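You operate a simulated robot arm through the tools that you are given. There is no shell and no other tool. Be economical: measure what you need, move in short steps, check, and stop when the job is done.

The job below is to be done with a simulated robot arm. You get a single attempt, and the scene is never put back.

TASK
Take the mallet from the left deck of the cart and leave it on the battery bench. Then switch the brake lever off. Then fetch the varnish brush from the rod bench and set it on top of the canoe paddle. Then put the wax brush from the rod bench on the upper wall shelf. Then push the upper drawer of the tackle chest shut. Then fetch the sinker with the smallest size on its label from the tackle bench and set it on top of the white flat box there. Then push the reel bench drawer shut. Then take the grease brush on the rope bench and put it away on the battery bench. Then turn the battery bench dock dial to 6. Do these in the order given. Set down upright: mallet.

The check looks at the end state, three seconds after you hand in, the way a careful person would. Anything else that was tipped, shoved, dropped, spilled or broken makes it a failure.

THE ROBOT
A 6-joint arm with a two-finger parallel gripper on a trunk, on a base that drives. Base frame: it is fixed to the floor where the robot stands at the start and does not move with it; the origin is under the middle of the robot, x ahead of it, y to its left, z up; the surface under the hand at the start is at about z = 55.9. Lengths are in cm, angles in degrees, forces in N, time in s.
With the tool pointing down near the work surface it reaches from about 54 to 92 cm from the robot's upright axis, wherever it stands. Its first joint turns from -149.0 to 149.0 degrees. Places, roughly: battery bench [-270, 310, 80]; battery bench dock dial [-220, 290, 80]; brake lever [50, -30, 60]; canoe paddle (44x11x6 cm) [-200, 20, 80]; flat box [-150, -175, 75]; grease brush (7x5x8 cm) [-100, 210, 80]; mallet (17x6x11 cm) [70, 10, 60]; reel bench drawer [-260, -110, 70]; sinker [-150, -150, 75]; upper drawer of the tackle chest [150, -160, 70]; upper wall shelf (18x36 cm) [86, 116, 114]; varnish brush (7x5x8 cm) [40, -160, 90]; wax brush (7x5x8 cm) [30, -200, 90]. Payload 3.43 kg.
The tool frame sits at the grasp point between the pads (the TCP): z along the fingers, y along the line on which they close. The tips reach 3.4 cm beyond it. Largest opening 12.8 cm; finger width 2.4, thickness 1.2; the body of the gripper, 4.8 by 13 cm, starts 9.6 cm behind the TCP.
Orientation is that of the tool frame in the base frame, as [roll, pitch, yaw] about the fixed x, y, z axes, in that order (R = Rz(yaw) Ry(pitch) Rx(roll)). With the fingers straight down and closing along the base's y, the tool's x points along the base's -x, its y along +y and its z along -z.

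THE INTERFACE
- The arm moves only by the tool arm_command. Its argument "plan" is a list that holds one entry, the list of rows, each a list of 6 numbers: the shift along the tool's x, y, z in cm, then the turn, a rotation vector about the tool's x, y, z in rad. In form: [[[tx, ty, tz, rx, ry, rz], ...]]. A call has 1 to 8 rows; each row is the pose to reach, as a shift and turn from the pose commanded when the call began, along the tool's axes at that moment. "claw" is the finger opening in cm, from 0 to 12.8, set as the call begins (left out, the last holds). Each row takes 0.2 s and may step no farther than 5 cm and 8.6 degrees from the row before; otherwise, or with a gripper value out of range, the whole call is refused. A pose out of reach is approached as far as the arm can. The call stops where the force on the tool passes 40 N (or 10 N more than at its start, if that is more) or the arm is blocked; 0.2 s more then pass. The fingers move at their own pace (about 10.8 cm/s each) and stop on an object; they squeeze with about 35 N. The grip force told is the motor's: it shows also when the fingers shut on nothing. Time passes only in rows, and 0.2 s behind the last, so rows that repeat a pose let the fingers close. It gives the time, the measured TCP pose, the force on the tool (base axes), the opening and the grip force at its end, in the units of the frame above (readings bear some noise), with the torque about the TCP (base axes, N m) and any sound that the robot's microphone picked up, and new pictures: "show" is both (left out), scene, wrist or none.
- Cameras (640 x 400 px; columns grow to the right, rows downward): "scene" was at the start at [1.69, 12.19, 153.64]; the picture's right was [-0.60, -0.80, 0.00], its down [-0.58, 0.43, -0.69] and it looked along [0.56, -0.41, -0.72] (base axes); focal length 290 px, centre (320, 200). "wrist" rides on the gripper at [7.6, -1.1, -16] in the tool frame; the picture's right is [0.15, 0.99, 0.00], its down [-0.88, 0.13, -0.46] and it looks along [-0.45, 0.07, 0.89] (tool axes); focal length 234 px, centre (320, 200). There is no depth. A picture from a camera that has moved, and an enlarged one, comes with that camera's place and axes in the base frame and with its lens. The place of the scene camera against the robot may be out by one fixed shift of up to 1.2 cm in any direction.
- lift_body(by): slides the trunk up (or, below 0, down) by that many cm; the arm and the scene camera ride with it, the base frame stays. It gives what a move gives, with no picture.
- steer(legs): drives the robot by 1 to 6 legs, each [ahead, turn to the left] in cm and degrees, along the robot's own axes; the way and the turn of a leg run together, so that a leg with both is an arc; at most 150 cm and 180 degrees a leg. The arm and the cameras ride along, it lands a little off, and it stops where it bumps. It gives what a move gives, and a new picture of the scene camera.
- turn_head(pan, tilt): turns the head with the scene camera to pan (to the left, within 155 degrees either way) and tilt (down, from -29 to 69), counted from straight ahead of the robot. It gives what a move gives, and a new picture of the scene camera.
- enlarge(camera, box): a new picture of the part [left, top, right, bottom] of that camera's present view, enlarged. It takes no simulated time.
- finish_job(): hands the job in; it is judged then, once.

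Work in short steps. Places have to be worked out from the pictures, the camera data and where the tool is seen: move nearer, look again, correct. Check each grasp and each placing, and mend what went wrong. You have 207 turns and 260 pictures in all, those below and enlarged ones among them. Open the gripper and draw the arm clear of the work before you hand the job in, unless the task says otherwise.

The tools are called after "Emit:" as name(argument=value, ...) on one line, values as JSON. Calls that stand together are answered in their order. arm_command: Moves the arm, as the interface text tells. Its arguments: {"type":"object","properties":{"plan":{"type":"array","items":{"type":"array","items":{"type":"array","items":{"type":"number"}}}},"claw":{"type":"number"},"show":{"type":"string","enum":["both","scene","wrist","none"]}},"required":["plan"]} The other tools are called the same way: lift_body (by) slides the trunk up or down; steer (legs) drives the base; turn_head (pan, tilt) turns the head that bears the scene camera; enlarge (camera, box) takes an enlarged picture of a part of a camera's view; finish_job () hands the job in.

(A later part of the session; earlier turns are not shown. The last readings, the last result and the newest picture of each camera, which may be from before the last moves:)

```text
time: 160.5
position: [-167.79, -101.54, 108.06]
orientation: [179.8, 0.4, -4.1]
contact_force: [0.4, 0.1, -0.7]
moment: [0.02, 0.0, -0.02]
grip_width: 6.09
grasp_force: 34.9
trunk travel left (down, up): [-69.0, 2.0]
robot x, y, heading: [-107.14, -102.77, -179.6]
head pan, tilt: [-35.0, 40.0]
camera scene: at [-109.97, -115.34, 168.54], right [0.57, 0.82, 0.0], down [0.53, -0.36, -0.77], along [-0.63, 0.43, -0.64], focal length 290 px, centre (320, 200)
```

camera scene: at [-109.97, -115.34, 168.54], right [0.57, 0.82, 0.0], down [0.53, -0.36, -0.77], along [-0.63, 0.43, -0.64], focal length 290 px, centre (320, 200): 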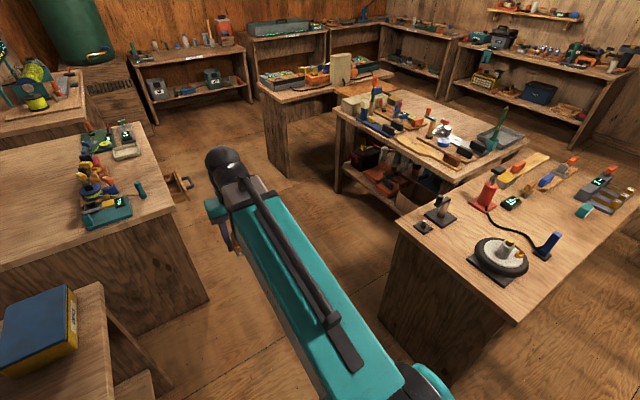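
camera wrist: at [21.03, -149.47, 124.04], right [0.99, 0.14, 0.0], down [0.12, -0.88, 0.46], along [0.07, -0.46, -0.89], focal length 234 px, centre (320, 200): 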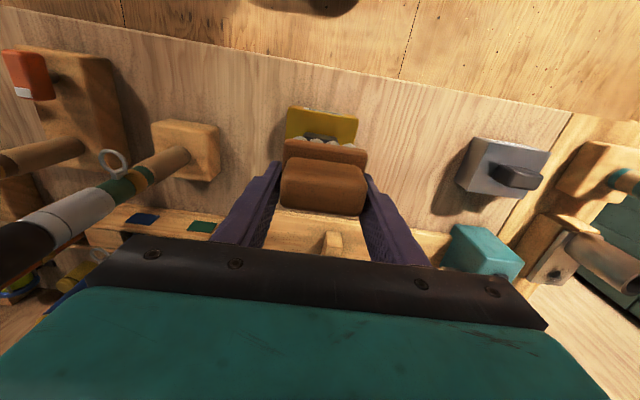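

The bench's south edge is y≈9 and the paddle ≈[-200, 21]. I drive to about [-198, -55] and face north.

Emit:
steer(legs=[[0, -25], [100, 0], [0, -65.5], [6, 0]])

Emit:
turn_head(pan=20, tilt=45)

```text
time: 172.5
position: [-196.61, 4.64, 108.15]
orientation: [179.7, 0.5, -94.2]
contact_force: [-0.9, 0.6, -0.7]
moment: [-0.02, -0.04, 0.01]
grip_width: 6.15
grasp_force: 34.8
trunk travel left (down, up): [-69.0, 2.0]
robot x, y, heading: [-194.97, -55.63, 91.2]
head pan, tilt: [-35.0, 40.0]
camera scene: at [-207.89, -54.0, 168.55], right [0.83, -0.56, 0.0], down [-0.36, -0.53, -0.77], along [0.43, 0.64, -0.64], focal length 290 px, centre (320, 200)
```

scene: 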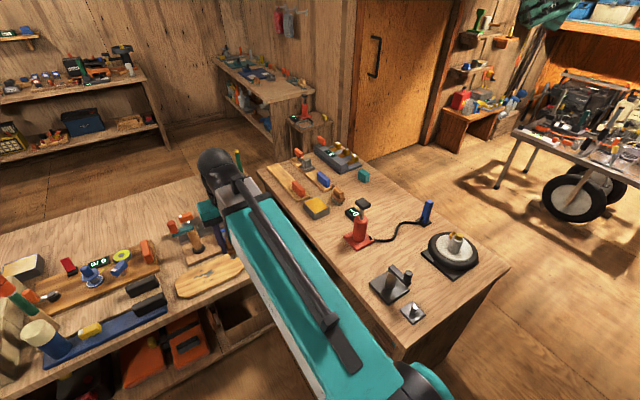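

```text
time: 173.8
position: [-196.66, 4.68, 108.07]
orientation: [179.8, 0.6, -94.3]
contact_force: [-0.1, -0.1, -0.9]
moment: [-0.02, 0.0, -0.03]
grip_width: 6.08
grasp_force: 35.1
trunk travel left (down, up): [-69.0, 2.0]
robot x, y, heading: [-195.31, -55.71, 91.1]
head pan, tilt: [20.0, 45.0]
camera scene: at [-215.57, -53.52, 167.81], right [0.93, 0.36, 0.0], down [0.25, -0.66, -0.71], along [-0.25, 0.66, -0.71], focal length 290 px, centre (320, 200)
```

scene: 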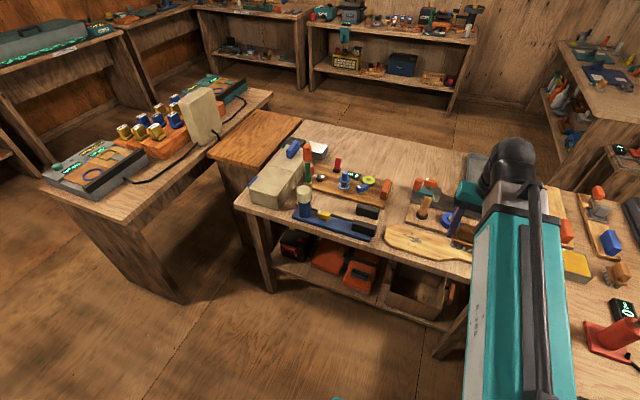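

I look at the paddle through the wrist camera.

Emit:
enlarge(camera="wrist", box=[0, 0, 640, 400])

Emit:
enlarge(camera="scene", box=[360, 160, 520, 280])

```text
1.00 times, centred on (320, 200) of wrist (not enlarged: the box is as wide or as high as the picture)
camera zoom: at [-196.04, -3.11, 124.05], right [-1.0, -0.07, 0.0], down [-0.06, 0.88, 0.46], along [-0.04, 0.46, -0.89], focal length 234 px, centre (320, 200)
```

zoom: 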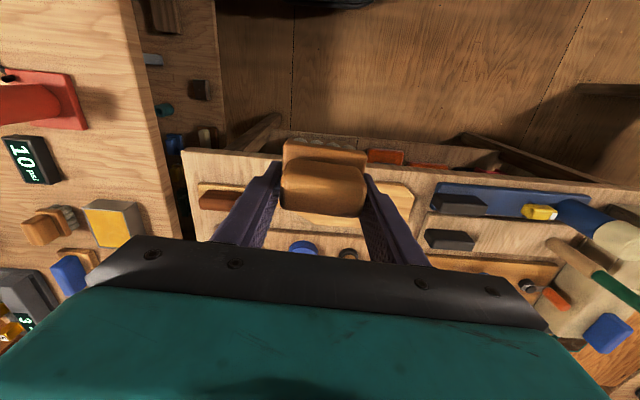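

```text
3.33 times, centred on (440, 220) of scene
camera zoom: at [-215.57, -53.52, 167.81], right [0.93, 0.36, 0.0], down [0.25, -0.66, -0.71], along [-0.25, 0.66, -0.71], focal length 967 px, centre (-80, 133)
```

zoom: 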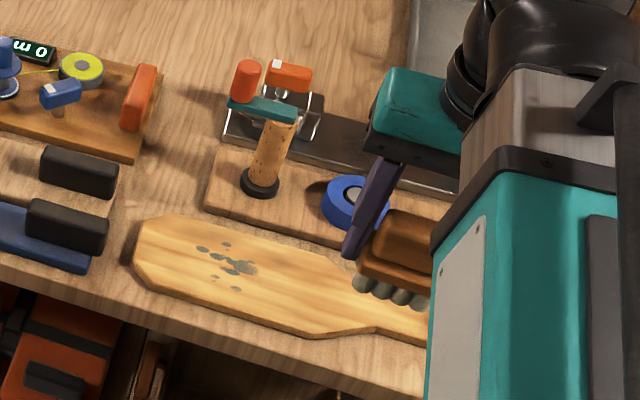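

The blade centre is about [-205.5, 19.8], 11 cm wide. I move over it and lower to z≈97.

Emit:
arm_command(plan=[[[-3.7, 2.5, 0, 0, 0.01, 0], [-7.5, 5, 0, 0, 0.01, 0], [-11.2, 7.5, 0, 0, 0.01, 0], [-15, 10, 0, 0, 0.01, 0], [-15, 10, 4, 0, 0.01, 0], [-15, 10, 8, 0, 0.01, 0], [-15, 10, 11, 0, 0.01, 0]]])

Emit:
enlarge(camera="scene", box=[360, 160, 520, 280])

```text
time: 175.4
position: [-205.64, 20.51, 97.13]
orientation: [179.7, -0.1, -94.1]
contact_force: [0.9, 0.1, -0.1]
moment: [0.02, 0.03, -0.02]
grip_width: 6.13
grasp_force: 35.3
trunk travel left (down, up): [-69.0, 2.0]
robot x, y, heading: [-195.49, -55.92, 91.1]
head pan, tilt: [20.0, 45.0]
camera scene: at [-215.58, -53.5, 167.82], right [0.93, 0.36, 0.0], down [0.25, -0.66, -0.71], along [-0.25, 0.66, -0.71], focal length 290 px, centre (320, 200)
camera wrist: at [-204.98, 13.01, 113.22], right [-1.0, -0.07, 0.0], down [-0.06, 0.89, 0.46], along [-0.04, 0.45, -0.89], focal length 234 px, centre (320, 200)
```

scene: 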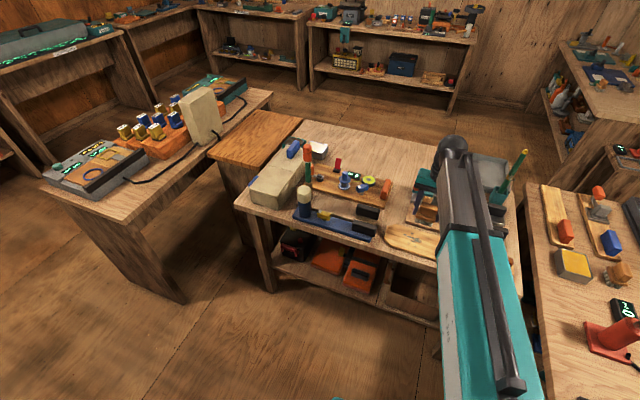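
wrist: 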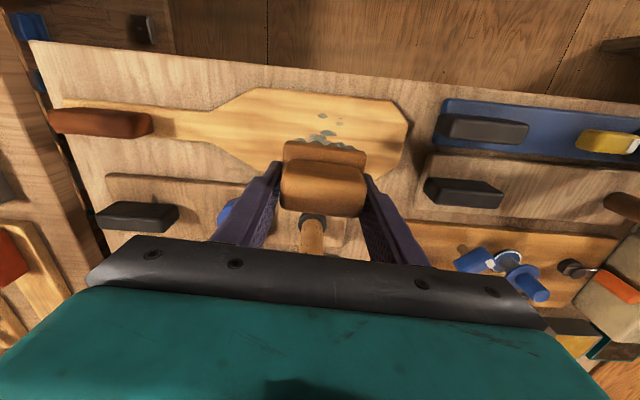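

```text
3.33 times, centred on (440, 220) of scene
camera zoom: at [-215.58, -53.5, 167.82], right [0.93, 0.36, 0.0], down [0.25, -0.66, -0.71], along [-0.25, 0.66, -0.71], focal length 967 px, centre (-80, 133)
```

zoom: 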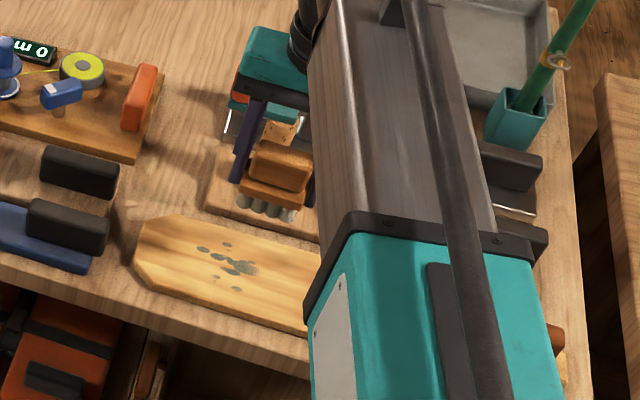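

Blade confirmed beneath: y 14.2–26, brush centred. I lower in cautious steps.

Emit:
arm_command(plan=[[[0, 0, 3, 0, 0, 0], [0, 0, 6, 0, 0, 0], [0, 0, 8, 0, 0, 0], [0, 0, 8.8, 0, 0, 0], [0, 0, 8.8, 0, 0, 0]]], show="wrist")

```text
time: 176.6
position: [-205.67, 20.46, 88.4]
orientation: [179.8, -0.1, -94.2]
contact_force: [-0.9, 0.3, -0.4]
moment: [0.02, -0.01, -0.01]
grip_width: 6.09
grasp_force: 35.1
trunk travel left (down, up): [-69.0, 2.0]
robot x, y, heading: [-195.37, -56.0, 91.3]
head pan, tilt: [20.0, 45.0]
camera wrist: at [-205.02, 12.88, 104.43], right [-1.0, -0.07, 0.0], down [-0.06, 0.89, 0.46], along [-0.04, 0.45, -0.89], focal length 234 px, centre (320, 200)
```

wrist: 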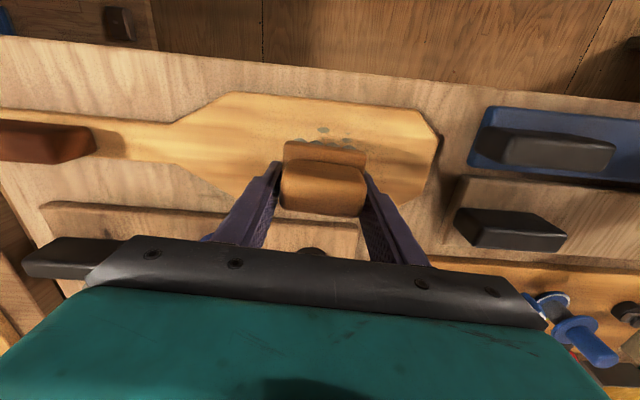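

Centred. Lower in 0.3–0.5 cm steps until contact.

Emit:
arm_command(plan=[[[0, 0, 0.4, 0, 0, 0], [0, 0, 0.8, 0, 0, 0], [0, 0, 0.8, 0, 0, 0]]], show="none")

Emit:
arm_command(plan=[[[0, 0, 0.3, 0, 0, 0], [0, 0, 0.5, 0, 0, 0], [0, 0, 0.5, 0, 0, 0]]], show="none")

```text
time: 177.4
position: [-205.66, 20.49, 87.54]
orientation: [179.7, -0.1, -94.2]
contact_force: [-0.3, 0.4, -1.0]
moment: [0.04, -0.01, 0.02]
grip_width: 6.11
grasp_force: 34.8
trunk travel left (down, up): [-69.0, 2.0]
robot x, y, heading: [-195.58, -56.02, 91.1]
head pan, tilt: [20.0, 45.0]
```

```text
time: 178.2
position: [-205.62, 20.46, 87.07]
orientation: [179.7, -0.1, -94.1]
contact_force: [0.3, 0.5, -1.3]
moment: [0.02, 0.01, -0.01]
grip_width: 6.1
grasp_force: 35.1
trunk travel left (down, up): [-69.0, 2.0]
robot x, y, heading: [-195.34, -56.02, 91.2]
head pan, tilt: [20.0, 45.0]
```

Emit:
arm_command(plan=[[[0, 0, 0.3, 0, 0, 0], [0, 0, 0.4, 0, 0, 0], [0, 0, 0.4, 0, 0, 0]]], show="none")

Emit:
arm_command(plan=[[[0, 0, 0.2, 0, 0, 0], [0, 0, 0.3, 0, 0, 0], [0, 0, 0.3, 0, 0, 0]]], show="none")

```text
time: 179.0
position: [-205.57, 20.39, 86.7]
orientation: [179.8, -0.1, -94.2]
contact_force: [-0.3, 0.4, -1.3]
moment: [-0.01, -0.01, 0.01]
grip_width: 6.11
grasp_force: 34.7
trunk travel left (down, up): [-69.0, 2.0]
robot x, y, heading: [-195.69, -55.59, 91.0]
head pan, tilt: [20.0, 45.0]
```

```text
time: 179.8
position: [-205.61, 20.46, 86.37]
orientation: [179.7, 0.0, -94.2]
contact_force: [-0.9, 0.0, -1.0]
moment: [0.0, 0.0, -0.02]
grip_width: 6.12
grasp_force: 35.2
trunk travel left (down, up): [-69.0, 2.0]
robot x, y, heading: [-195.53, -55.4, 91.2]
head pan, tilt: [20.0, 45.0]
```

Not yet in contact; continue lowering.

Emit:
arm_command(plan=[[[0, 0, 0.2, 0, 0, 0], [0, 0, 0.4, 0, 0, 0], [0, 0, 0.4, 0, 0, 0]]], show="none")

Emit:
arm_command(plan=[[[0, 0, 0.2, 0, 0, 0], [0, 0, 0.35, 0, 0, 0], [0, 0, 0.35, 0, 0, 0]]], show="none")

```text
time: 180.6
position: [-205.54, 20.47, 86.06]
orientation: [179.7, -0.2, -94.2]
contact_force: [-0.1, -0.1, -1.7]
moment: [0.02, 0.02, -0.04]
grip_width: 6.12
grasp_force: 34.9
trunk travel left (down, up): [-69.0, 2.0]
robot x, y, heading: [-195.27, -55.5, 90.8]
head pan, tilt: [20.0, 45.0]
```

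```text
time: 181.4
position: [-205.55, 20.41, 85.76]
orientation: [179.6, -0.1, -94.2]
contact_force: [0.6, 0.2, -1.7]
moment: [0.0, -0.02, -0.01]
grip_width: 6.11
grasp_force: 34.8
trunk travel left (down, up): [-69.0, 2.0]
robot x, y, heading: [-195.37, -56.16, 91.2]
head pan, tilt: [20.0, 45.0]
```

Continue in small steps.

Emit:
arm_command(plan=[[[0, 0, 0.2, 0, 0, 0], [0, 0, 0.35, 0, 0, 0], [0, 0, 0.35, 0, 0, 0]]], show="none")

Emit:
arm_command(plan=[[[0, 0, 0.2, 0, 0, 0], [0, 0, 0.35, 0, 0, 0], [0, 0, 0.35, 0, 0, 0]]], show="wrist")

```text
time: 182.2
position: [-205.56, 20.45, 85.72]
orientation: [179.6, 0.1, -94.2]
contact_force: [0.1, 5.3, 25.5]
moment: [0.0, -0.31, 0.0]
grip_width: 6.12
grasp_force: 35.2
trunk travel left (down, up): [-69.0, 2.0]
robot x, y, heading: [-195.44, -55.58, 91.1]
head pan, tilt: [20.0, 45.0]
```

```text
time: 183.0
position: [-205.65, 20.26, 85.35]
orientation: [179.7, 0.0, -94.2]
contact_force: [-1.4, 6.7, 35.3]
moment: [0.06, -0.04, -0.03]
grip_width: 6.1
grasp_force: 35.2
trunk travel left (down, up): [-69.0, 2.0]
robot x, y, heading: [-195.7, -55.42, 91.0]
head pan, tilt: [20.0, 45.0]
camera wrist: at [-204.99, 12.67, 101.29], right [-1.0, -0.07, 0.01], down [-0.06, 0.89, 0.46], along [-0.04, 0.46, -0.89], focal length 234 px, centre (320, 200)
```

wrist: 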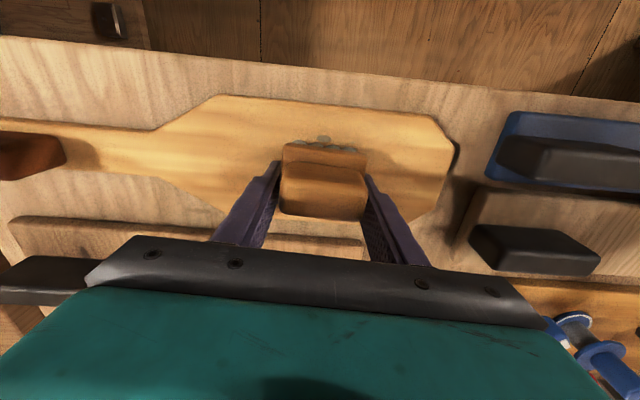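

Contact made on the paddle. I ease up slightly, release and rise.

Emit:
arm_command(plan=[[[0, 0, -0.4, 0, 0, 0], [0, 0, -0.4, 0, 0, 0]]], show="none")

Emit:
arm_command(plan=[[[0, 0, 0, 0, 0, 0], [0, 0, 0, 0, 0, 0], [0, 0, -3, 0, 0, 0], [0, 0, -7, 0, 0, 0], [0, 0, -11.5, 0, 0, 0], [0, 0, -16, 0, 0, 0], [0, 0, -20, 0, 0, 0]]], claw=9, show="wrist")

Emit:
enlarge(camera="wrist", box=[180, 60, 460, 235])

```text
time: 183.6
position: [-205.62, 20.3, 85.24]
orientation: [179.8, -0.2, -94.2]
contact_force: [-1.0, 3.2, 6.0]
moment: [0.12, 0.13, 0.0]
grip_width: 6.11
grasp_force: 34.7
trunk travel left (down, up): [-69.0, 2.0]
robot x, y, heading: [-196.02, -55.68, 91.0]
head pan, tilt: [20.0, 45.0]
```

```text
time: 185.2
position: [-205.38, 20.41, 105.65]
orientation: [179.6, 0.0, -94.2]
contact_force: [0.0, 1.1, 0.8]
moment: [0.02, -0.01, -0.02]
grip_width: 9.03
grasp_force: 0.1
trunk travel left (down, up): [-69.0, 2.0]
robot x, y, heading: [-195.4, -55.57, 91.1]
head pan, tilt: [20.0, 45.0]
camera wrist: at [-204.73, 12.8, 121.71], right [-1.0, -0.07, 0.0], down [-0.06, 0.89, 0.46], along [-0.04, 0.45, -0.89], focal length 234 px, centre (320, 200)
```

wrist: 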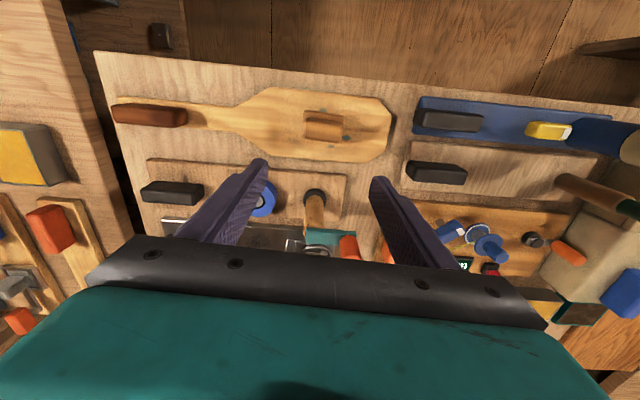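

```text
2.29 times, centred on (320, 148) of wrist
camera zoom: at [-204.73, 12.8, 121.71], right [-1.0, -0.07, 0.0], down [-0.06, 0.89, 0.46], along [-0.04, 0.45, -0.89], focal length 535 px, centre (320, 320)
```

zoom: 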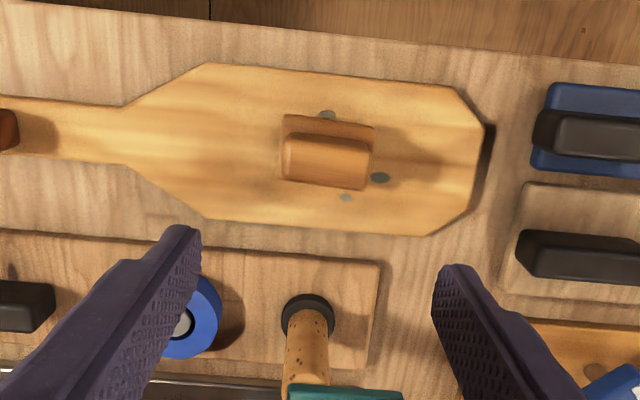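

The varnish brush sits well on the paddle blade. I raise and retract the hand, then drive back east to the rod bench.

Emit:
arm_command(plan=[[[0, 0, -4, 0, 0, 0], [3, 0, -7, 0, 0, 0], [7, 0, -8, 0, 0, 0], [11, 0, -9, 0, 0, 0], [14, -1, -9, 0, 0, 0]]], show="none")

Emit:
steer(legs=[[0, -119], [100, 0], [0, 28], [60, 0]])

```text
time: 186.2
position: [-206.1, 9.9, 114.53]
orientation: [179.7, 0.7, -94.0]
contact_force: [-2.8, 6.8, -11.8]
moment: [-0.21, -0.27, -0.11]
grip_width: 9.0
grasp_force: 0.1
trunk travel left (down, up): [-69.0, 2.0]
robot x, y, heading: [-195.64, -55.9, 91.0]
head pan, tilt: [20.0, 45.0]
stopped in row 5: the force on the tool passed its limit at 56 N (the readings are from after the stop); the commanded pose is now the measured one
```

```text
time: 188.8
position: [-181.96, 9.71, 114.51]
orientation: [179.5, 0.7, -115.1]
contact_force: [1.2, 2.4, -5.9]
moment: [-0.13, 0.05, 0.01]
grip_width: 8.98
grasp_force: 0.1
trunk travel left (down, up): [-69.0, 2.0]
robot x, y, heading: [-195.06, -55.5, 72.7]
head pan, tilt: [20.0, 45.0]
stopped in leg 1: the robot was blocked; the commanded pose is now the measured one
camera scene: at [-213.23, -47.44, 167.83], right [1.0, 0.05, 0.0], down [0.04, -0.71, -0.71], along [-0.04, 0.71, -0.71], focal length 290 px, centre (320, 200)
```

scene: 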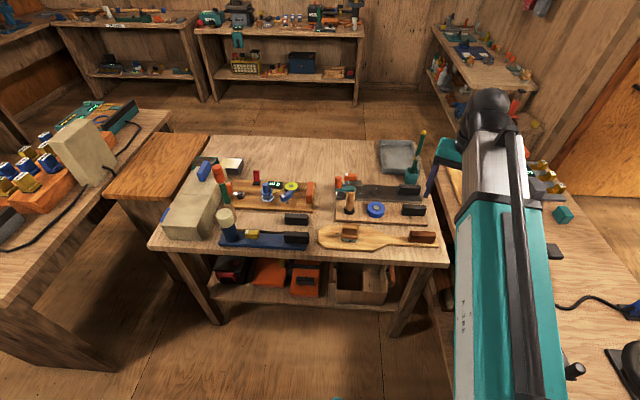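

The base corner likely met the wheels bench leg, and the arm is at its retract limit. I extend the arm slightly and back up before turning.

Emit:
arm_command(plan=[[[-3, 0, 1, 0, 0.012, 0], [-5, 0, 2, 0, 0.012, 0]]], show="none")

Emit:
steer(legs=[[-25, 0], [0, -85]])

```text
time: 189.4
position: [-180.08, 14.14, 112.54]
orientation: [179.5, -0.1, -115.0]
contact_force: [-0.1, 0.0, 0.5]
moment: [0.03, 0.02, 0.02]
grip_width: 8.99
grasp_force: 0.1
trunk travel left (down, up): [-69.0, 2.0]
robot x, y, heading: [-195.19, -55.67, 73.0]
head pan, tilt: [20.0, 45.0]
```

```text
time: 196.3
position: [-131.15, -87.9, 112.48]
orientation: [179.6, -0.1, 160.5]
contact_force: [0.3, 0.8, 0.1]
moment: [-0.06, 0.02, 0.02]
grip_width: 9.02
grasp_force: 0.0
trunk travel left (down, up): [-69.0, 2.0]
robot x, y, heading: [-202.7, -82.37, -11.2]
head pan, tilt: [20.0, 45.0]
camera scene: at [-195.86, -63.72, 167.8], right [0.15, -0.99, 0.0], down [-0.7, -0.11, -0.71], along [0.7, 0.11, -0.71], focal length 290 px, centre (320, 200)
```

scene: 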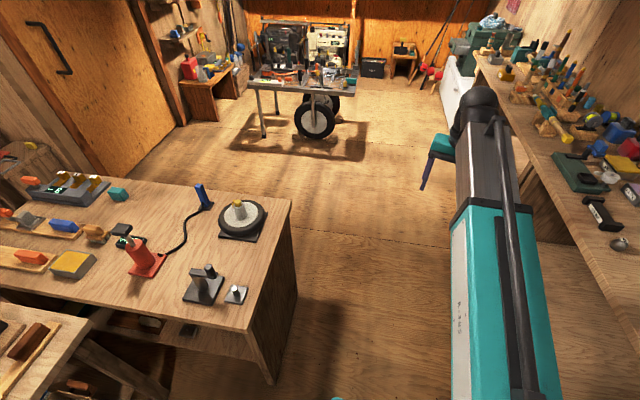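

Clear now. I drive east along the corridor and face the rod bench at x≈24.

Emit:
steer(legs=[[0, 6.2], [143, 0], [0, 8.4], [84, 0], [0, -93.4]])

Emit:
turn_head(pan=20, tilt=40)

```text
time: 215.9
position: [28.92, -161.26, 112.53]
orientation: [179.6, -0.1, 80.6]
contact_force: [-0.1, 0.1, -0.2]
moment: [-0.01, 0.04, 0.02]
grip_width: 8.99
grasp_force: 0.1
trunk travel left (down, up): [-69.0, 2.0]
robot x, y, heading: [19.7, -89.74, -90.4]
head pan, tilt: [20.0, 45.0]
camera scene: at [39.16, -93.74, 167.8], right [-0.94, -0.33, 0.0], down [-0.24, 0.67, -0.71], along [0.23, -0.67, -0.71], focal length 290 px, centre (320, 200)
```

scene: 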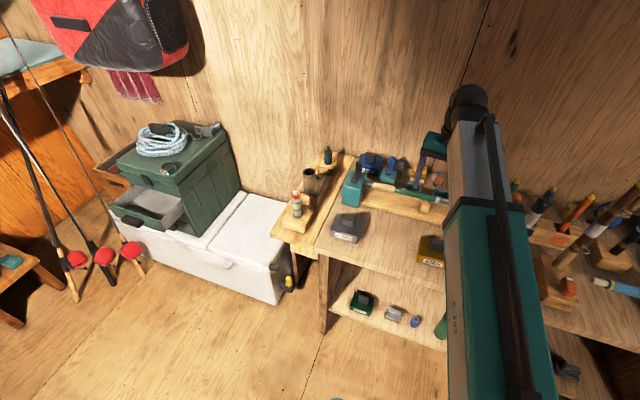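

```text
time: 216.6
position: [28.79, -161.23, 112.49]
orientation: [179.6, -0.1, 80.6]
contact_force: [-1.4, -1.7, -0.1]
moment: [-0.03, 0.01, 0.01]
grip_width: 8.99
grasp_force: 0.0
trunk travel left (down, up): [-69.0, 2.0]
robot x, y, heading: [19.93, -89.66, -90.5]
head pan, tilt: [20.0, 40.0]
camera scene: at [39.16, -94.15, 168.54], right [-0.94, -0.33, 0.0], down [-0.21, 0.61, -0.77], along [0.25, -0.72, -0.64], focal length 290 px, centre (320, 200)
```

scene: 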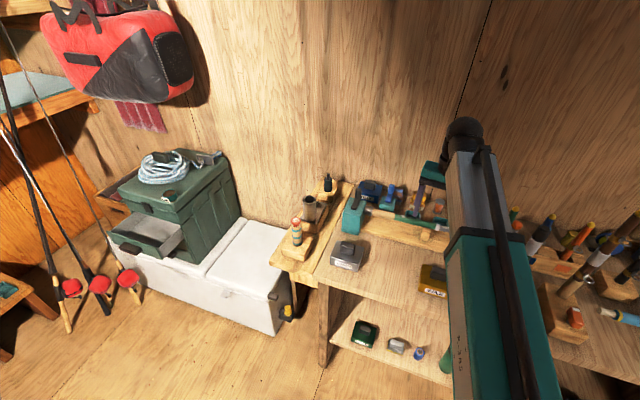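

Move forward 21 cm and look from the wrist.

Emit:
steer(legs=[[21, 0]])

Emit:
enlarge(camera="wrist", box=[0, 0, 640, 400])

```text
time: 218.3
position: [28.68, -182.39, 112.52]
orientation: [179.6, -0.1, 80.7]
contact_force: [-0.4, -0.1, 0.0]
moment: [0.01, 0.04, -0.01]
grip_width: 8.98
grasp_force: 0.1
trunk travel left (down, up): [-69.0, 2.0]
robot x, y, heading: [19.62, -111.16, -90.5]
head pan, tilt: [20.0, 40.0]
camera scene: at [38.98, -115.37, 168.54], right [-0.94, -0.33, 0.0], down [-0.21, 0.61, -0.77], along [0.26, -0.72, -0.64], focal length 290 px, centre (320, 200)
```

scene: 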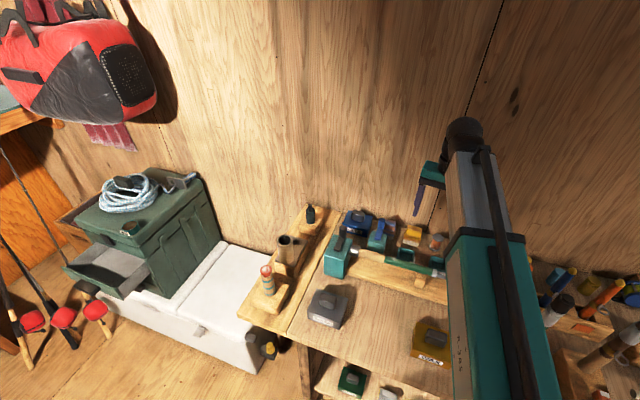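

```text
1.00 times, centred on (320, 200) of wrist (not enlarged: the box is as wide or as high as the picture)
camera zoom: at [28.68, -174.75, 128.55], right [1.0, -0.02, 0.01], down [-0.02, -0.89, 0.46], along [0.0, -0.46, -0.89], focal length 234 px, centre (320, 200)
```

zoom: 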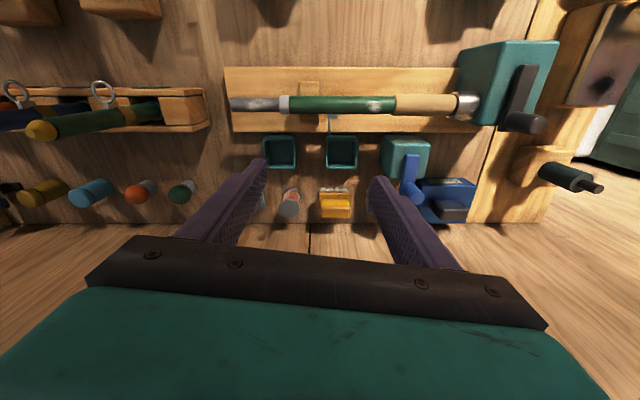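

Emit:
enlarge(camera="wrist", box=[220, 110, 460, 250])

Emit:
enlarge(camera="scene", box=[320, 180, 480, 300])

```text
2.67 times, centred on (340, 180) of wrist
camera zoom: at [28.68, -174.75, 128.55], right [1.0, -0.02, 0.01], down [-0.02, -0.89, 0.46], along [0.0, -0.46, -0.89], focal length 624 px, centre (267, 253)
```

zoom: 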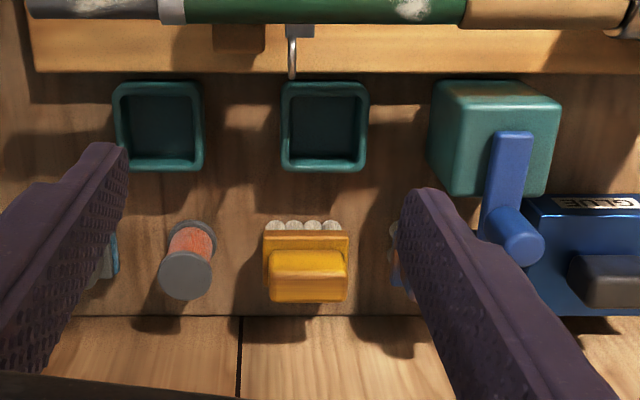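

```text
3.33 times, centred on (400, 240) of scene
camera zoom: at [38.98, -115.37, 168.54], right [-0.94, -0.33, 0.0], down [-0.21, 0.61, -0.77], along [0.26, -0.72, -0.64], focal length 967 px, centre (53, 67)
```

zoom: 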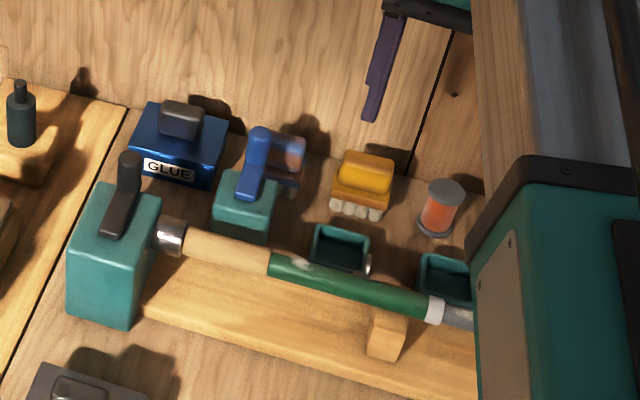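

The yellow brush handle is at about [31.2, -194.2, 92.5], with a spool (edge x≈25.2) and a blue brush (edge x≈37.2) beside it. I align the hand square above it with a 7.6 cm opening.

Emit:
arm_command(plan=[[[-3.8, 1.5, 0, 0, 0, -0.08], [-7.5, 3, 0, 0, 0, -0.16], [-11.3, 4.4, 2, 0, 0, -0.16], [-11.3, 4.4, 6, 0, 0, -0.16], [-11.3, 4.4, 10, 0, 0, -0.16], [-11.3, 4.4, 10, 0, 0, -0.16]]], claw=7.8, show="wrist")

Emit:
enlarge(camera="wrist", box=[200, 80, 440, 230])

```text
time: 219.8
position: [31.25, -194.27, 102.42]
orientation: [179.4, -0.1, 89.8]
contact_force: [-0.6, 0.5, -0.8]
moment: [0.0, 0.03, -0.01]
grip_width: 7.79
grasp_force: 0.0
trunk travel left (down, up): [-69.0, 2.0]
robot x, y, heading: [19.15, -110.83, -90.3]
head pan, tilt: [20.0, 40.0]
camera wrist: at [30.03, -186.68, 118.54], right [0.99, 0.14, 0.01], down [0.12, -0.88, 0.46], along [0.07, -0.45, -0.89], focal length 234 px, centre (320, 200)
```

wrist: 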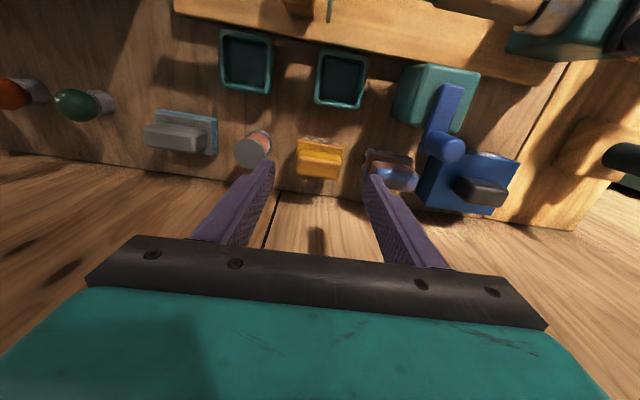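

```text
2.67 times, centred on (320, 155) of wrist
camera zoom: at [30.03, -186.68, 118.54], right [0.99, 0.14, 0.01], down [0.12, -0.88, 0.46], along [0.07, -0.45, -0.89], focal length 624 px, centre (320, 320)
```

zoom: 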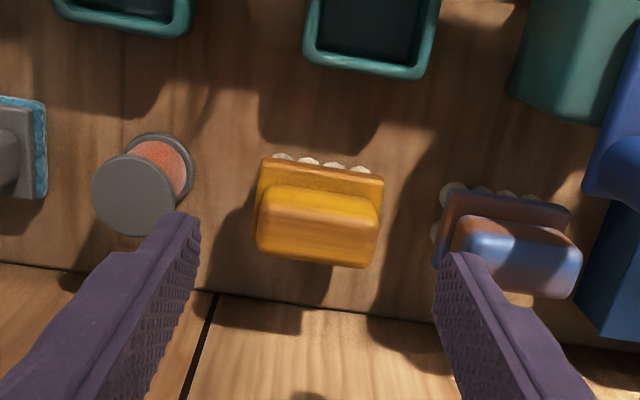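

Aligned; the brush centre is [31.4, -195.6]. I descend between the neighbours to TCP z≈90.2.

Emit:
arm_command(plan=[[[-1.3, 0, 0, 0, 0, 0], [-1.3, 0, 4, 0, 0, 0], [-1.3, 0, 8, 0, 0, 0], [-1.3, 0, 10.5, 0, 0, 0], [-1.3, 0, 12.2, 0, 0, 0], [-1.3, 0, 12.2, 0, 0, 0]]], show="wrist")

```text
time: 221.2
position: [31.37, -195.57, 90.46]
orientation: [179.6, 0.0, 89.9]
contact_force: [0.0, -1.1, 0.2]
moment: [-0.01, 0.01, 0.01]
grip_width: 7.8
grasp_force: 0.0
trunk travel left (down, up): [-69.0, 2.0]
robot x, y, heading: [19.29, -111.16, -90.4]
head pan, tilt: [20.0, 40.0]
camera wrist: at [30.15, -187.93, 106.44], right [0.99, 0.14, 0.01], down [0.12, -0.88, 0.46], along [0.07, -0.45, -0.89], focal length 234 px, centre (320, 200)
```

wrist: 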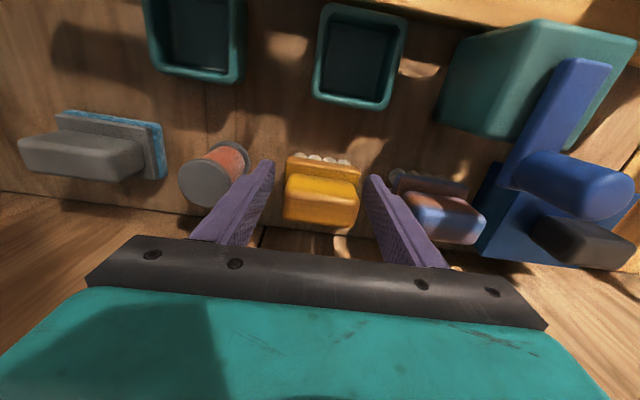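

Fingers straddle the yellow brush without contact. Closing.

Emit:
arm_command(plan=[[[0, 0, 0, 0, 0, 0], [0, 0, 0, 0, 0, 0], [0, 0, 0, 0, 0, 0], [0, 0, -3, 0, 0, 0], [0, 0, -7, 0, 0, 0], [0, 0, -11.5, 0, 0, 0], [0, 0, -16, 0, 0, 0], [0, 0, -19, 0, 0, 0]]], claw=4, show="wrist")

Emit:
enlarge(camera="wrist", box=[180, 60, 480, 250])

```text
time: 222.9
position: [31.2, -195.61, 109.53]
orientation: [179.5, 0.0, 89.8]
contact_force: [-0.8, -1.0, -0.7]
moment: [0.02, -0.01, 0.01]
grip_width: 6.1
grasp_force: 35.5
trunk travel left (down, up): [-69.0, 2.0]
robot x, y, heading: [18.94, -111.07, -90.5]
head pan, tilt: [20.0, 40.0]
camera wrist: at [29.92, -187.89, 125.56], right [0.99, 0.14, 0.01], down [0.12, -0.88, 0.46], along [0.07, -0.45, -0.89], focal length 234 px, centre (320, 200)
```

wrist: 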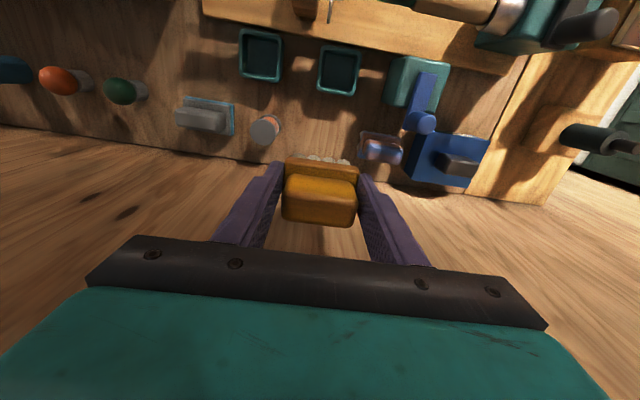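

```text
2.11 times, centred on (330, 155) of wrist
camera zoom: at [29.92, -187.89, 125.56], right [0.99, 0.14, 0.01], down [0.12, -0.88, 0.46], along [0.07, -0.45, -0.89], focal length 493 px, centre (299, 295)
```

zoom: 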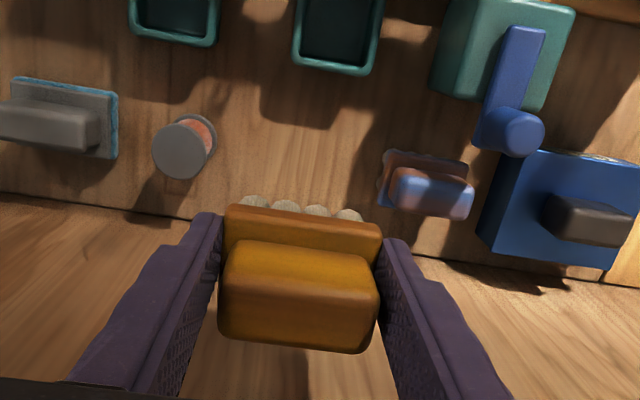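

Wax brush is held (6.1 cm). I retract, back away from the bench and drive around the west side of the cart to the wall shelf.

Emit:
arm_command(plan=[[[0, 0, -3, 0, 0, 0], [4.5, -1, -3, 0, 0, 0], [9, -2, -3, 0, 0, 0], [13.5, -4, -3, 0, 0, 0], [18, -6, -2, 0, 0, 0], [21, -9, -1, 0, 0, 0]]], show="none")

Emit:
steer(legs=[[-26, 0], [0, -140], [55, 0]])

```text
refused: row 5 steps farther than a row can; nothing moved
```

```text
time: 227.5
position: [-5.79, -166.49, 109.64]
orientation: [178.8, 0.1, 64.4]
contact_force: [14.4, -7.8, 3.7]
moment: [1.16, 2.22, -0.01]
grip_width: 6.1
grasp_force: 35.0
trunk travel left (down, up): [-69.0, 2.0]
robot x, y, heading: [19.05, -84.76, -114.4]
head pan, tilt: [20.0, 40.0]
stopped in leg 2: the force on the tool passed its limit at 70 N (the readings are from after the stop); the commanded pose is now the measured one
camera scene: at [35.67, -96.7, 168.5], right [-1.0, 0.07, 0.0], down [0.05, 0.64, -0.77], along [-0.06, -0.76, -0.64], focal length 290 px, centre (320, 200)
```

scene: 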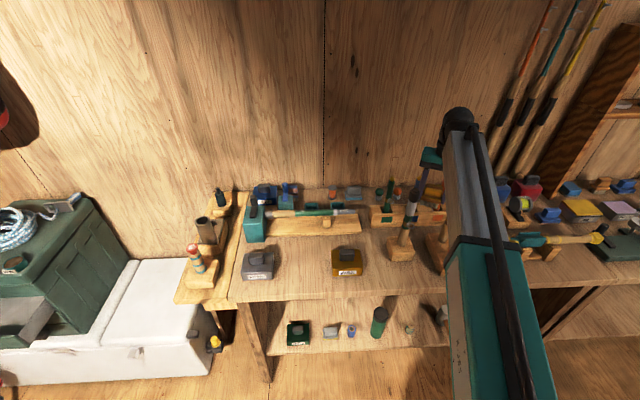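

The arm move was refused and the sweep touched a tall stick on the bench. I check the contact closely before doing anything.

Emit:
enlarge(camera="scene", box=[340, 130, 500, 280])

Emit:
enlarge(camera="wrist", box=[0, 0, 640, 400])

```text
2.67 times, centred on (420, 205) of scene
camera zoom: at [35.67, -96.7, 168.5], right [-1.0, 0.07, 0.0], down [0.05, 0.64, -0.77], along [-0.06, -0.76, -0.64], focal length 774 px, centre (53, 187)
```

zoom: 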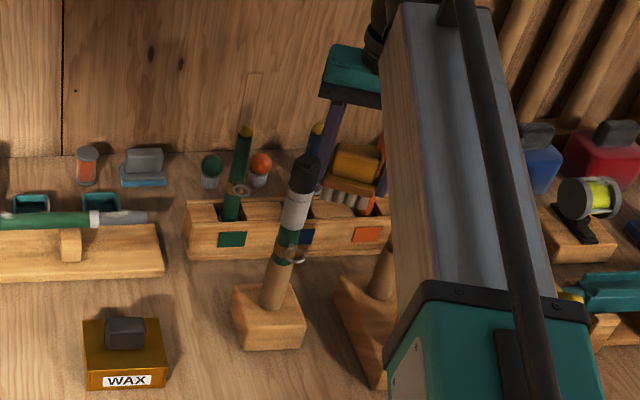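

```text
1.00 times, centred on (320, 200) of wrist (not enlarged: the box is as wide or as high as the picture)
camera zoom: at [-3.91, -159.0, 125.65], right [0.96, -0.29, 0.02], down [-0.27, -0.85, 0.46], along [-0.12, -0.45, -0.89], focal length 234 px, centre (320, 200)
```

zoom: 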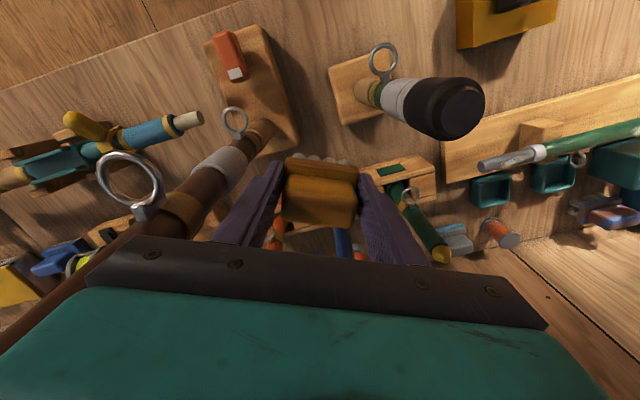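

The gripper's west side is against a tall brown rod. I turn back left along the same arc to release it, and look.

Emit:
steer(legs=[[0, 22]])

Emit:
enlarge(camera="scene", box=[380, 120, 620, 290])

```text
time: 229.4
position: [26.36, -169.95, 109.68]
orientation: [178.8, 0.1, 86.3]
contact_force: [-0.8, -0.8, -1.8]
moment: [0.03, 0.0, -0.02]
grip_width: 6.14
grasp_force: 34.6
trunk travel left (down, up): [-69.0, 2.0]
robot x, y, heading: [19.61, -85.21, -92.4]
head pan, tilt: [20.0, 40.0]
camera scene: at [39.05, -89.69, 168.53], right [-0.95, -0.3, 0.0], down [-0.19, 0.61, -0.77], along [0.23, -0.73, -0.64], focal length 290 px, centre (320, 200)
```

scene: 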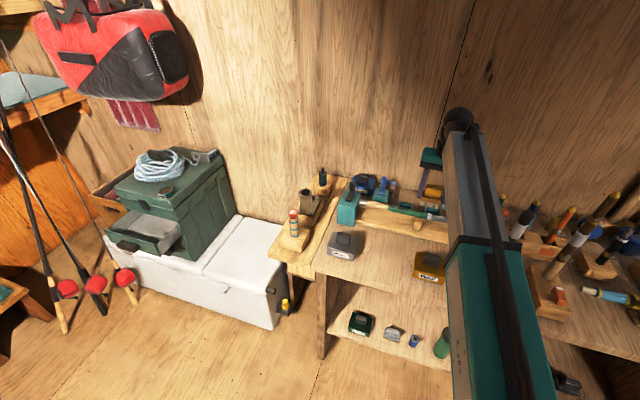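

```text
2.35 times, centred on (500, 205) of scene
camera zoom: at [39.05, -89.69, 168.53], right [-0.95, -0.3, 0.0], down [-0.19, 0.61, -0.77], along [0.23, -0.73, -0.64], focal length 683 px, centre (-104, 188)
```

zoom: 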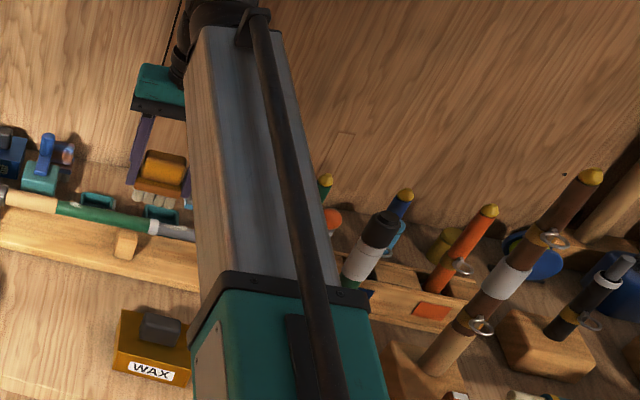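

I inspect the rod stand.

Emit:
turn_head(pan=-28, tilt=40)

Emit:
enlarge(camera="scene", box=[180, 110, 380, 260])

```text
time: 230.6
position: [26.37, -170.02, 109.62]
orientation: [178.8, 0.2, 86.3]
contact_force: [0.5, 0.2, -0.4]
moment: [0.01, -0.01, 0.01]
grip_width: 6.11
grasp_force: 35.1
trunk travel left (down, up): [-69.0, 2.0]
robot x, y, heading: [19.24, -84.78, -92.6]
head pan, tilt: [-28.0, 40.0]
camera scene: at [32.08, -88.91, 168.54], right [-0.86, 0.51, 0.0], down [0.33, 0.55, -0.77], along [-0.39, -0.66, -0.64], focal length 290 px, centre (320, 200)
```

scene: 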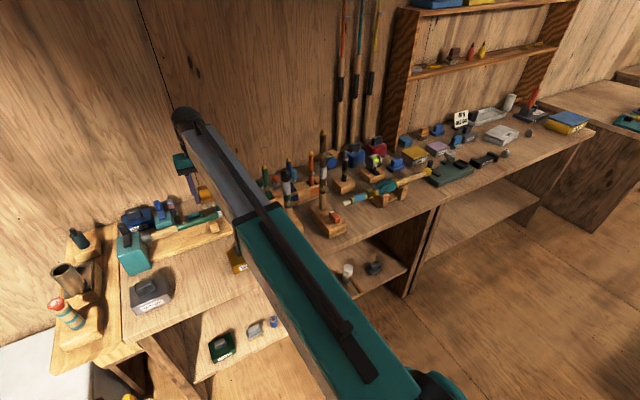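

```text
2.67 times, centred on (280, 185) of scene
camera zoom: at [32.08, -88.91, 168.54], right [-0.86, 0.51, 0.0], down [0.33, 0.55, -0.77], along [-0.39, -0.66, -0.64], focal length 774 px, centre (427, 240)
```

zoom: 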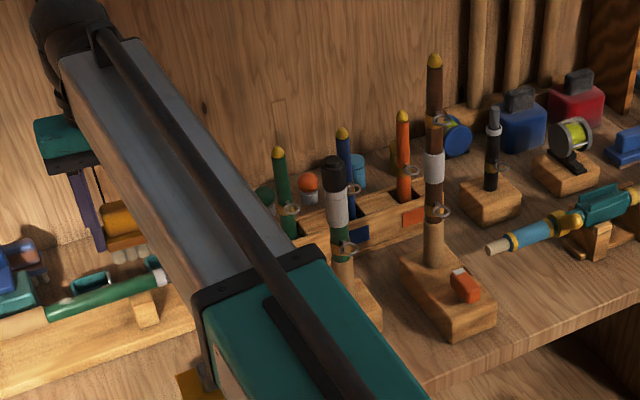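

Emit:
enlarge(camera="wrist", box=[0, 0, 300, 190])

```text
2.11 times, centred on (150, 95) of wrist
camera zoom: at [25.41, -162.18, 125.61], right [1.0, 0.08, 0.02], down [0.07, -0.89, 0.46], along [0.06, -0.46, -0.89], focal length 493 px, centre (678, 421)
```

zoom: 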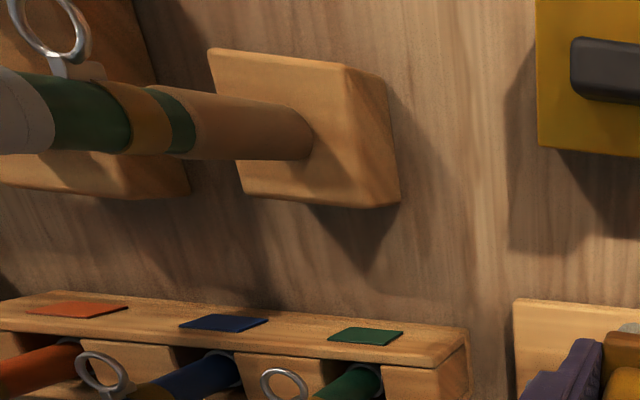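

The rod stand matches its earlier position and stands upright; no harm. Now I retract the hand properly before turning.

Emit:
arm_command(plan=[[[4.5, 0, 0, 0.02, 0, 0], [9, -1, 0, 0.02, 0, 0], [13.5, -2, 0, 0.02, 0, 0], [18, -3, 0, 0.02, 0, 0], [22, -4, 0, 0.02, 0, 0]]], show="wrist")

```text
time: 231.8
position: [23.76, -147.59, 109.61]
orientation: [-180.0, 0.2, 86.3]
contact_force: [-0.8, -0.5, -0.9]
moment: [0.01, 0.02, 0.02]
grip_width: 6.11
grasp_force: 34.9
trunk travel left (down, up): [-69.0, 2.0]
robot x, y, heading: [19.62, -84.7, -92.6]
head pan, tilt: [-28.0, 40.0]
camera wrist: at [23.1, -139.85, 125.63], right [1.0, 0.08, 0.0], down [0.07, -0.89, 0.46], along [0.04, -0.46, -0.89], focal length 234 px, centre (320, 200)
```

wrist: 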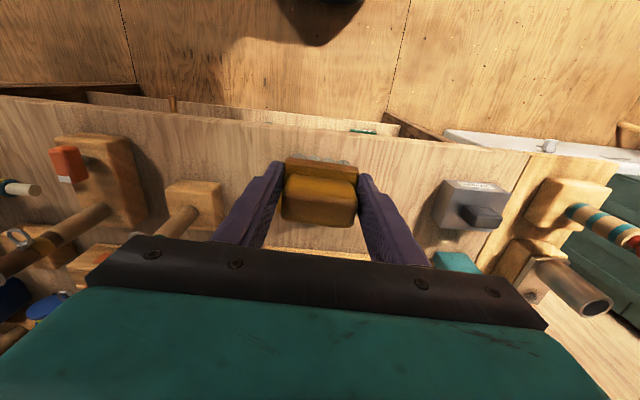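

Verified: the rod stand is where it was. Now turn right and drive around the cart.

Emit:
steer(legs=[[0, -140], [57, 0], [0, -37.4], [95, 0]])

Emit:
turn_head(pan=-50, tilt=20)

```text
time: 251.1
position: [-19.84, 118.85, 109.56]
orientation: [-179.9, 0.1, -91.8]
contact_force: [-0.1, -0.2, -1.8]
moment: [-0.05, -0.04, 0.02]
grip_width: 6.12
grasp_force: 34.8
trunk travel left (down, up): [-69.0, 2.0]
robot x, y, heading: [-13.34, 56.32, 89.6]
head pan, tilt: [-28.0, 40.0]
camera scene: at [-26.59, 58.72, 168.54], right [0.88, -0.48, 0.0], down [-0.31, -0.57, -0.77], along [0.36, 0.67, -0.64], focal length 290 px, centre (320, 200)
```

scene: 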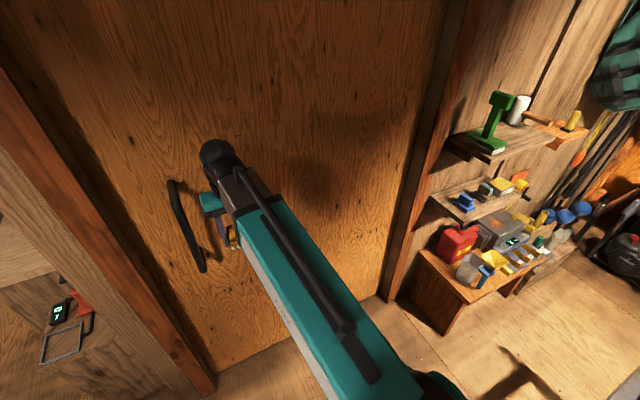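

```text
time: 251.9
position: [-19.85, 118.78, 109.55]
orientation: [179.9, 0.1, -91.7]
contact_force: [-0.1, 0.0, -1.4]
moment: [-0.01, -0.03, 0.03]
grip_width: 6.12
grasp_force: 35.7
trunk travel left (down, up): [-69.0, 2.0]
robot x, y, heading: [-13.28, 55.77, 89.7]
head pan, tilt: [-50.0, 20.0]
camera scene: at [-23.46, 57.07, 171.67], right [0.64, -0.77, 0.0], down [-0.26, -0.22, -0.94], along [0.72, 0.6, -0.34], focal length 290 px, centre (320, 200)
```

scene: 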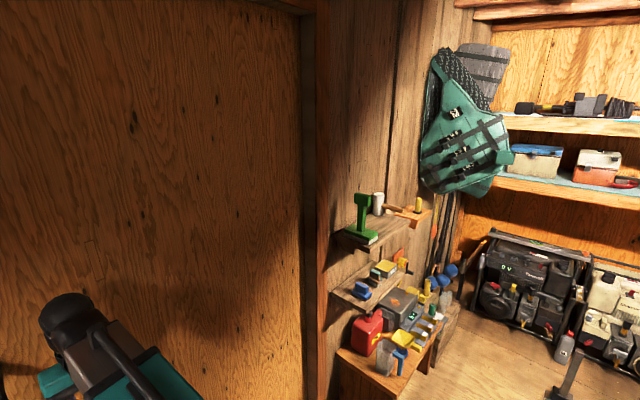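

The shelf spans x 69–104, y 106–125, z≈114, with a green stand at its left and a mallet at the right; its front middle (~[89, 110]) looks free. I approach to about [20, 68].

Emit:
steer(legs=[[0, -69.7], [33, 0]])

Emit:
turn_head(pan=15, tilt=35)

```text
time: 258.5
position: [74.24, 94.29, 109.49]
orientation: [179.9, 0.2, -162.0]
contact_force: [0.4, 0.0, -1.1]
moment: [0.02, 0.01, 0.02]
grip_width: 6.12
grasp_force: 34.6
trunk travel left (down, up): [-69.0, 2.0]
robot x, y, heading: [17.77, 65.99, 20.2]
head pan, tilt: [-50.0, 20.0]
camera scene: at [15.5, 75.14, 171.69], right [-0.5, -0.87, 0.0], down [-0.3, 0.17, -0.94], along [0.81, -0.47, -0.34], focal length 290 px, centre (320, 200)
```

scene: 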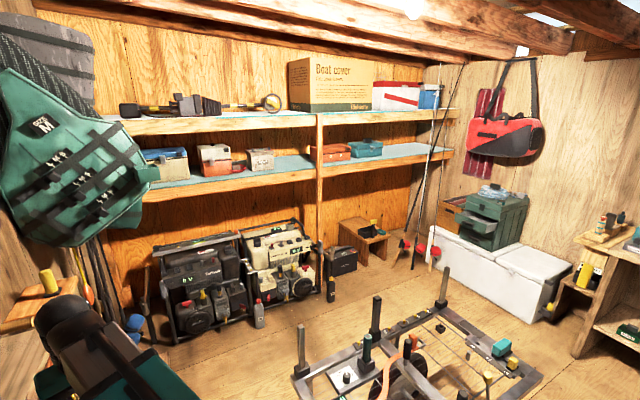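

```text
time: 259.9
position: [74.11, 94.41, 109.6]
orientation: [180.0, 0.1, -162.0]
contact_force: [0.3, 0.4, -0.4]
moment: [0.01, 0.0, 0.0]
grip_width: 6.13
grasp_force: 35.5
trunk travel left (down, up): [-69.0, 2.0]
robot x, y, heading: [17.93, 65.87, 20.0]
head pan, tilt: [15.0, 35.0]
camera scene: at [14.63, 84.82, 169.3], right [0.57, -0.82, 0.0], down [-0.47, -0.33, -0.82], along [0.67, 0.47, -0.57], focal length 290 px, centre (320, 200)
```

scene: 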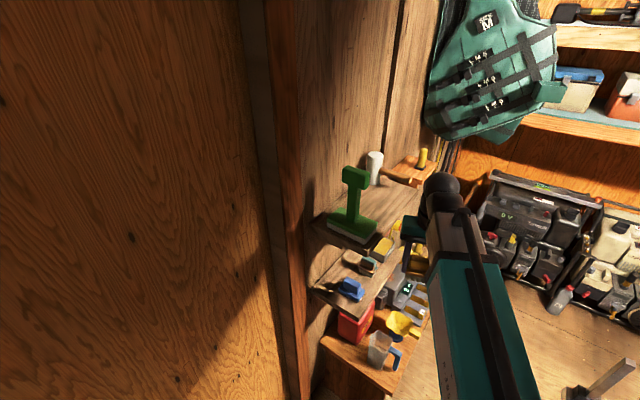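

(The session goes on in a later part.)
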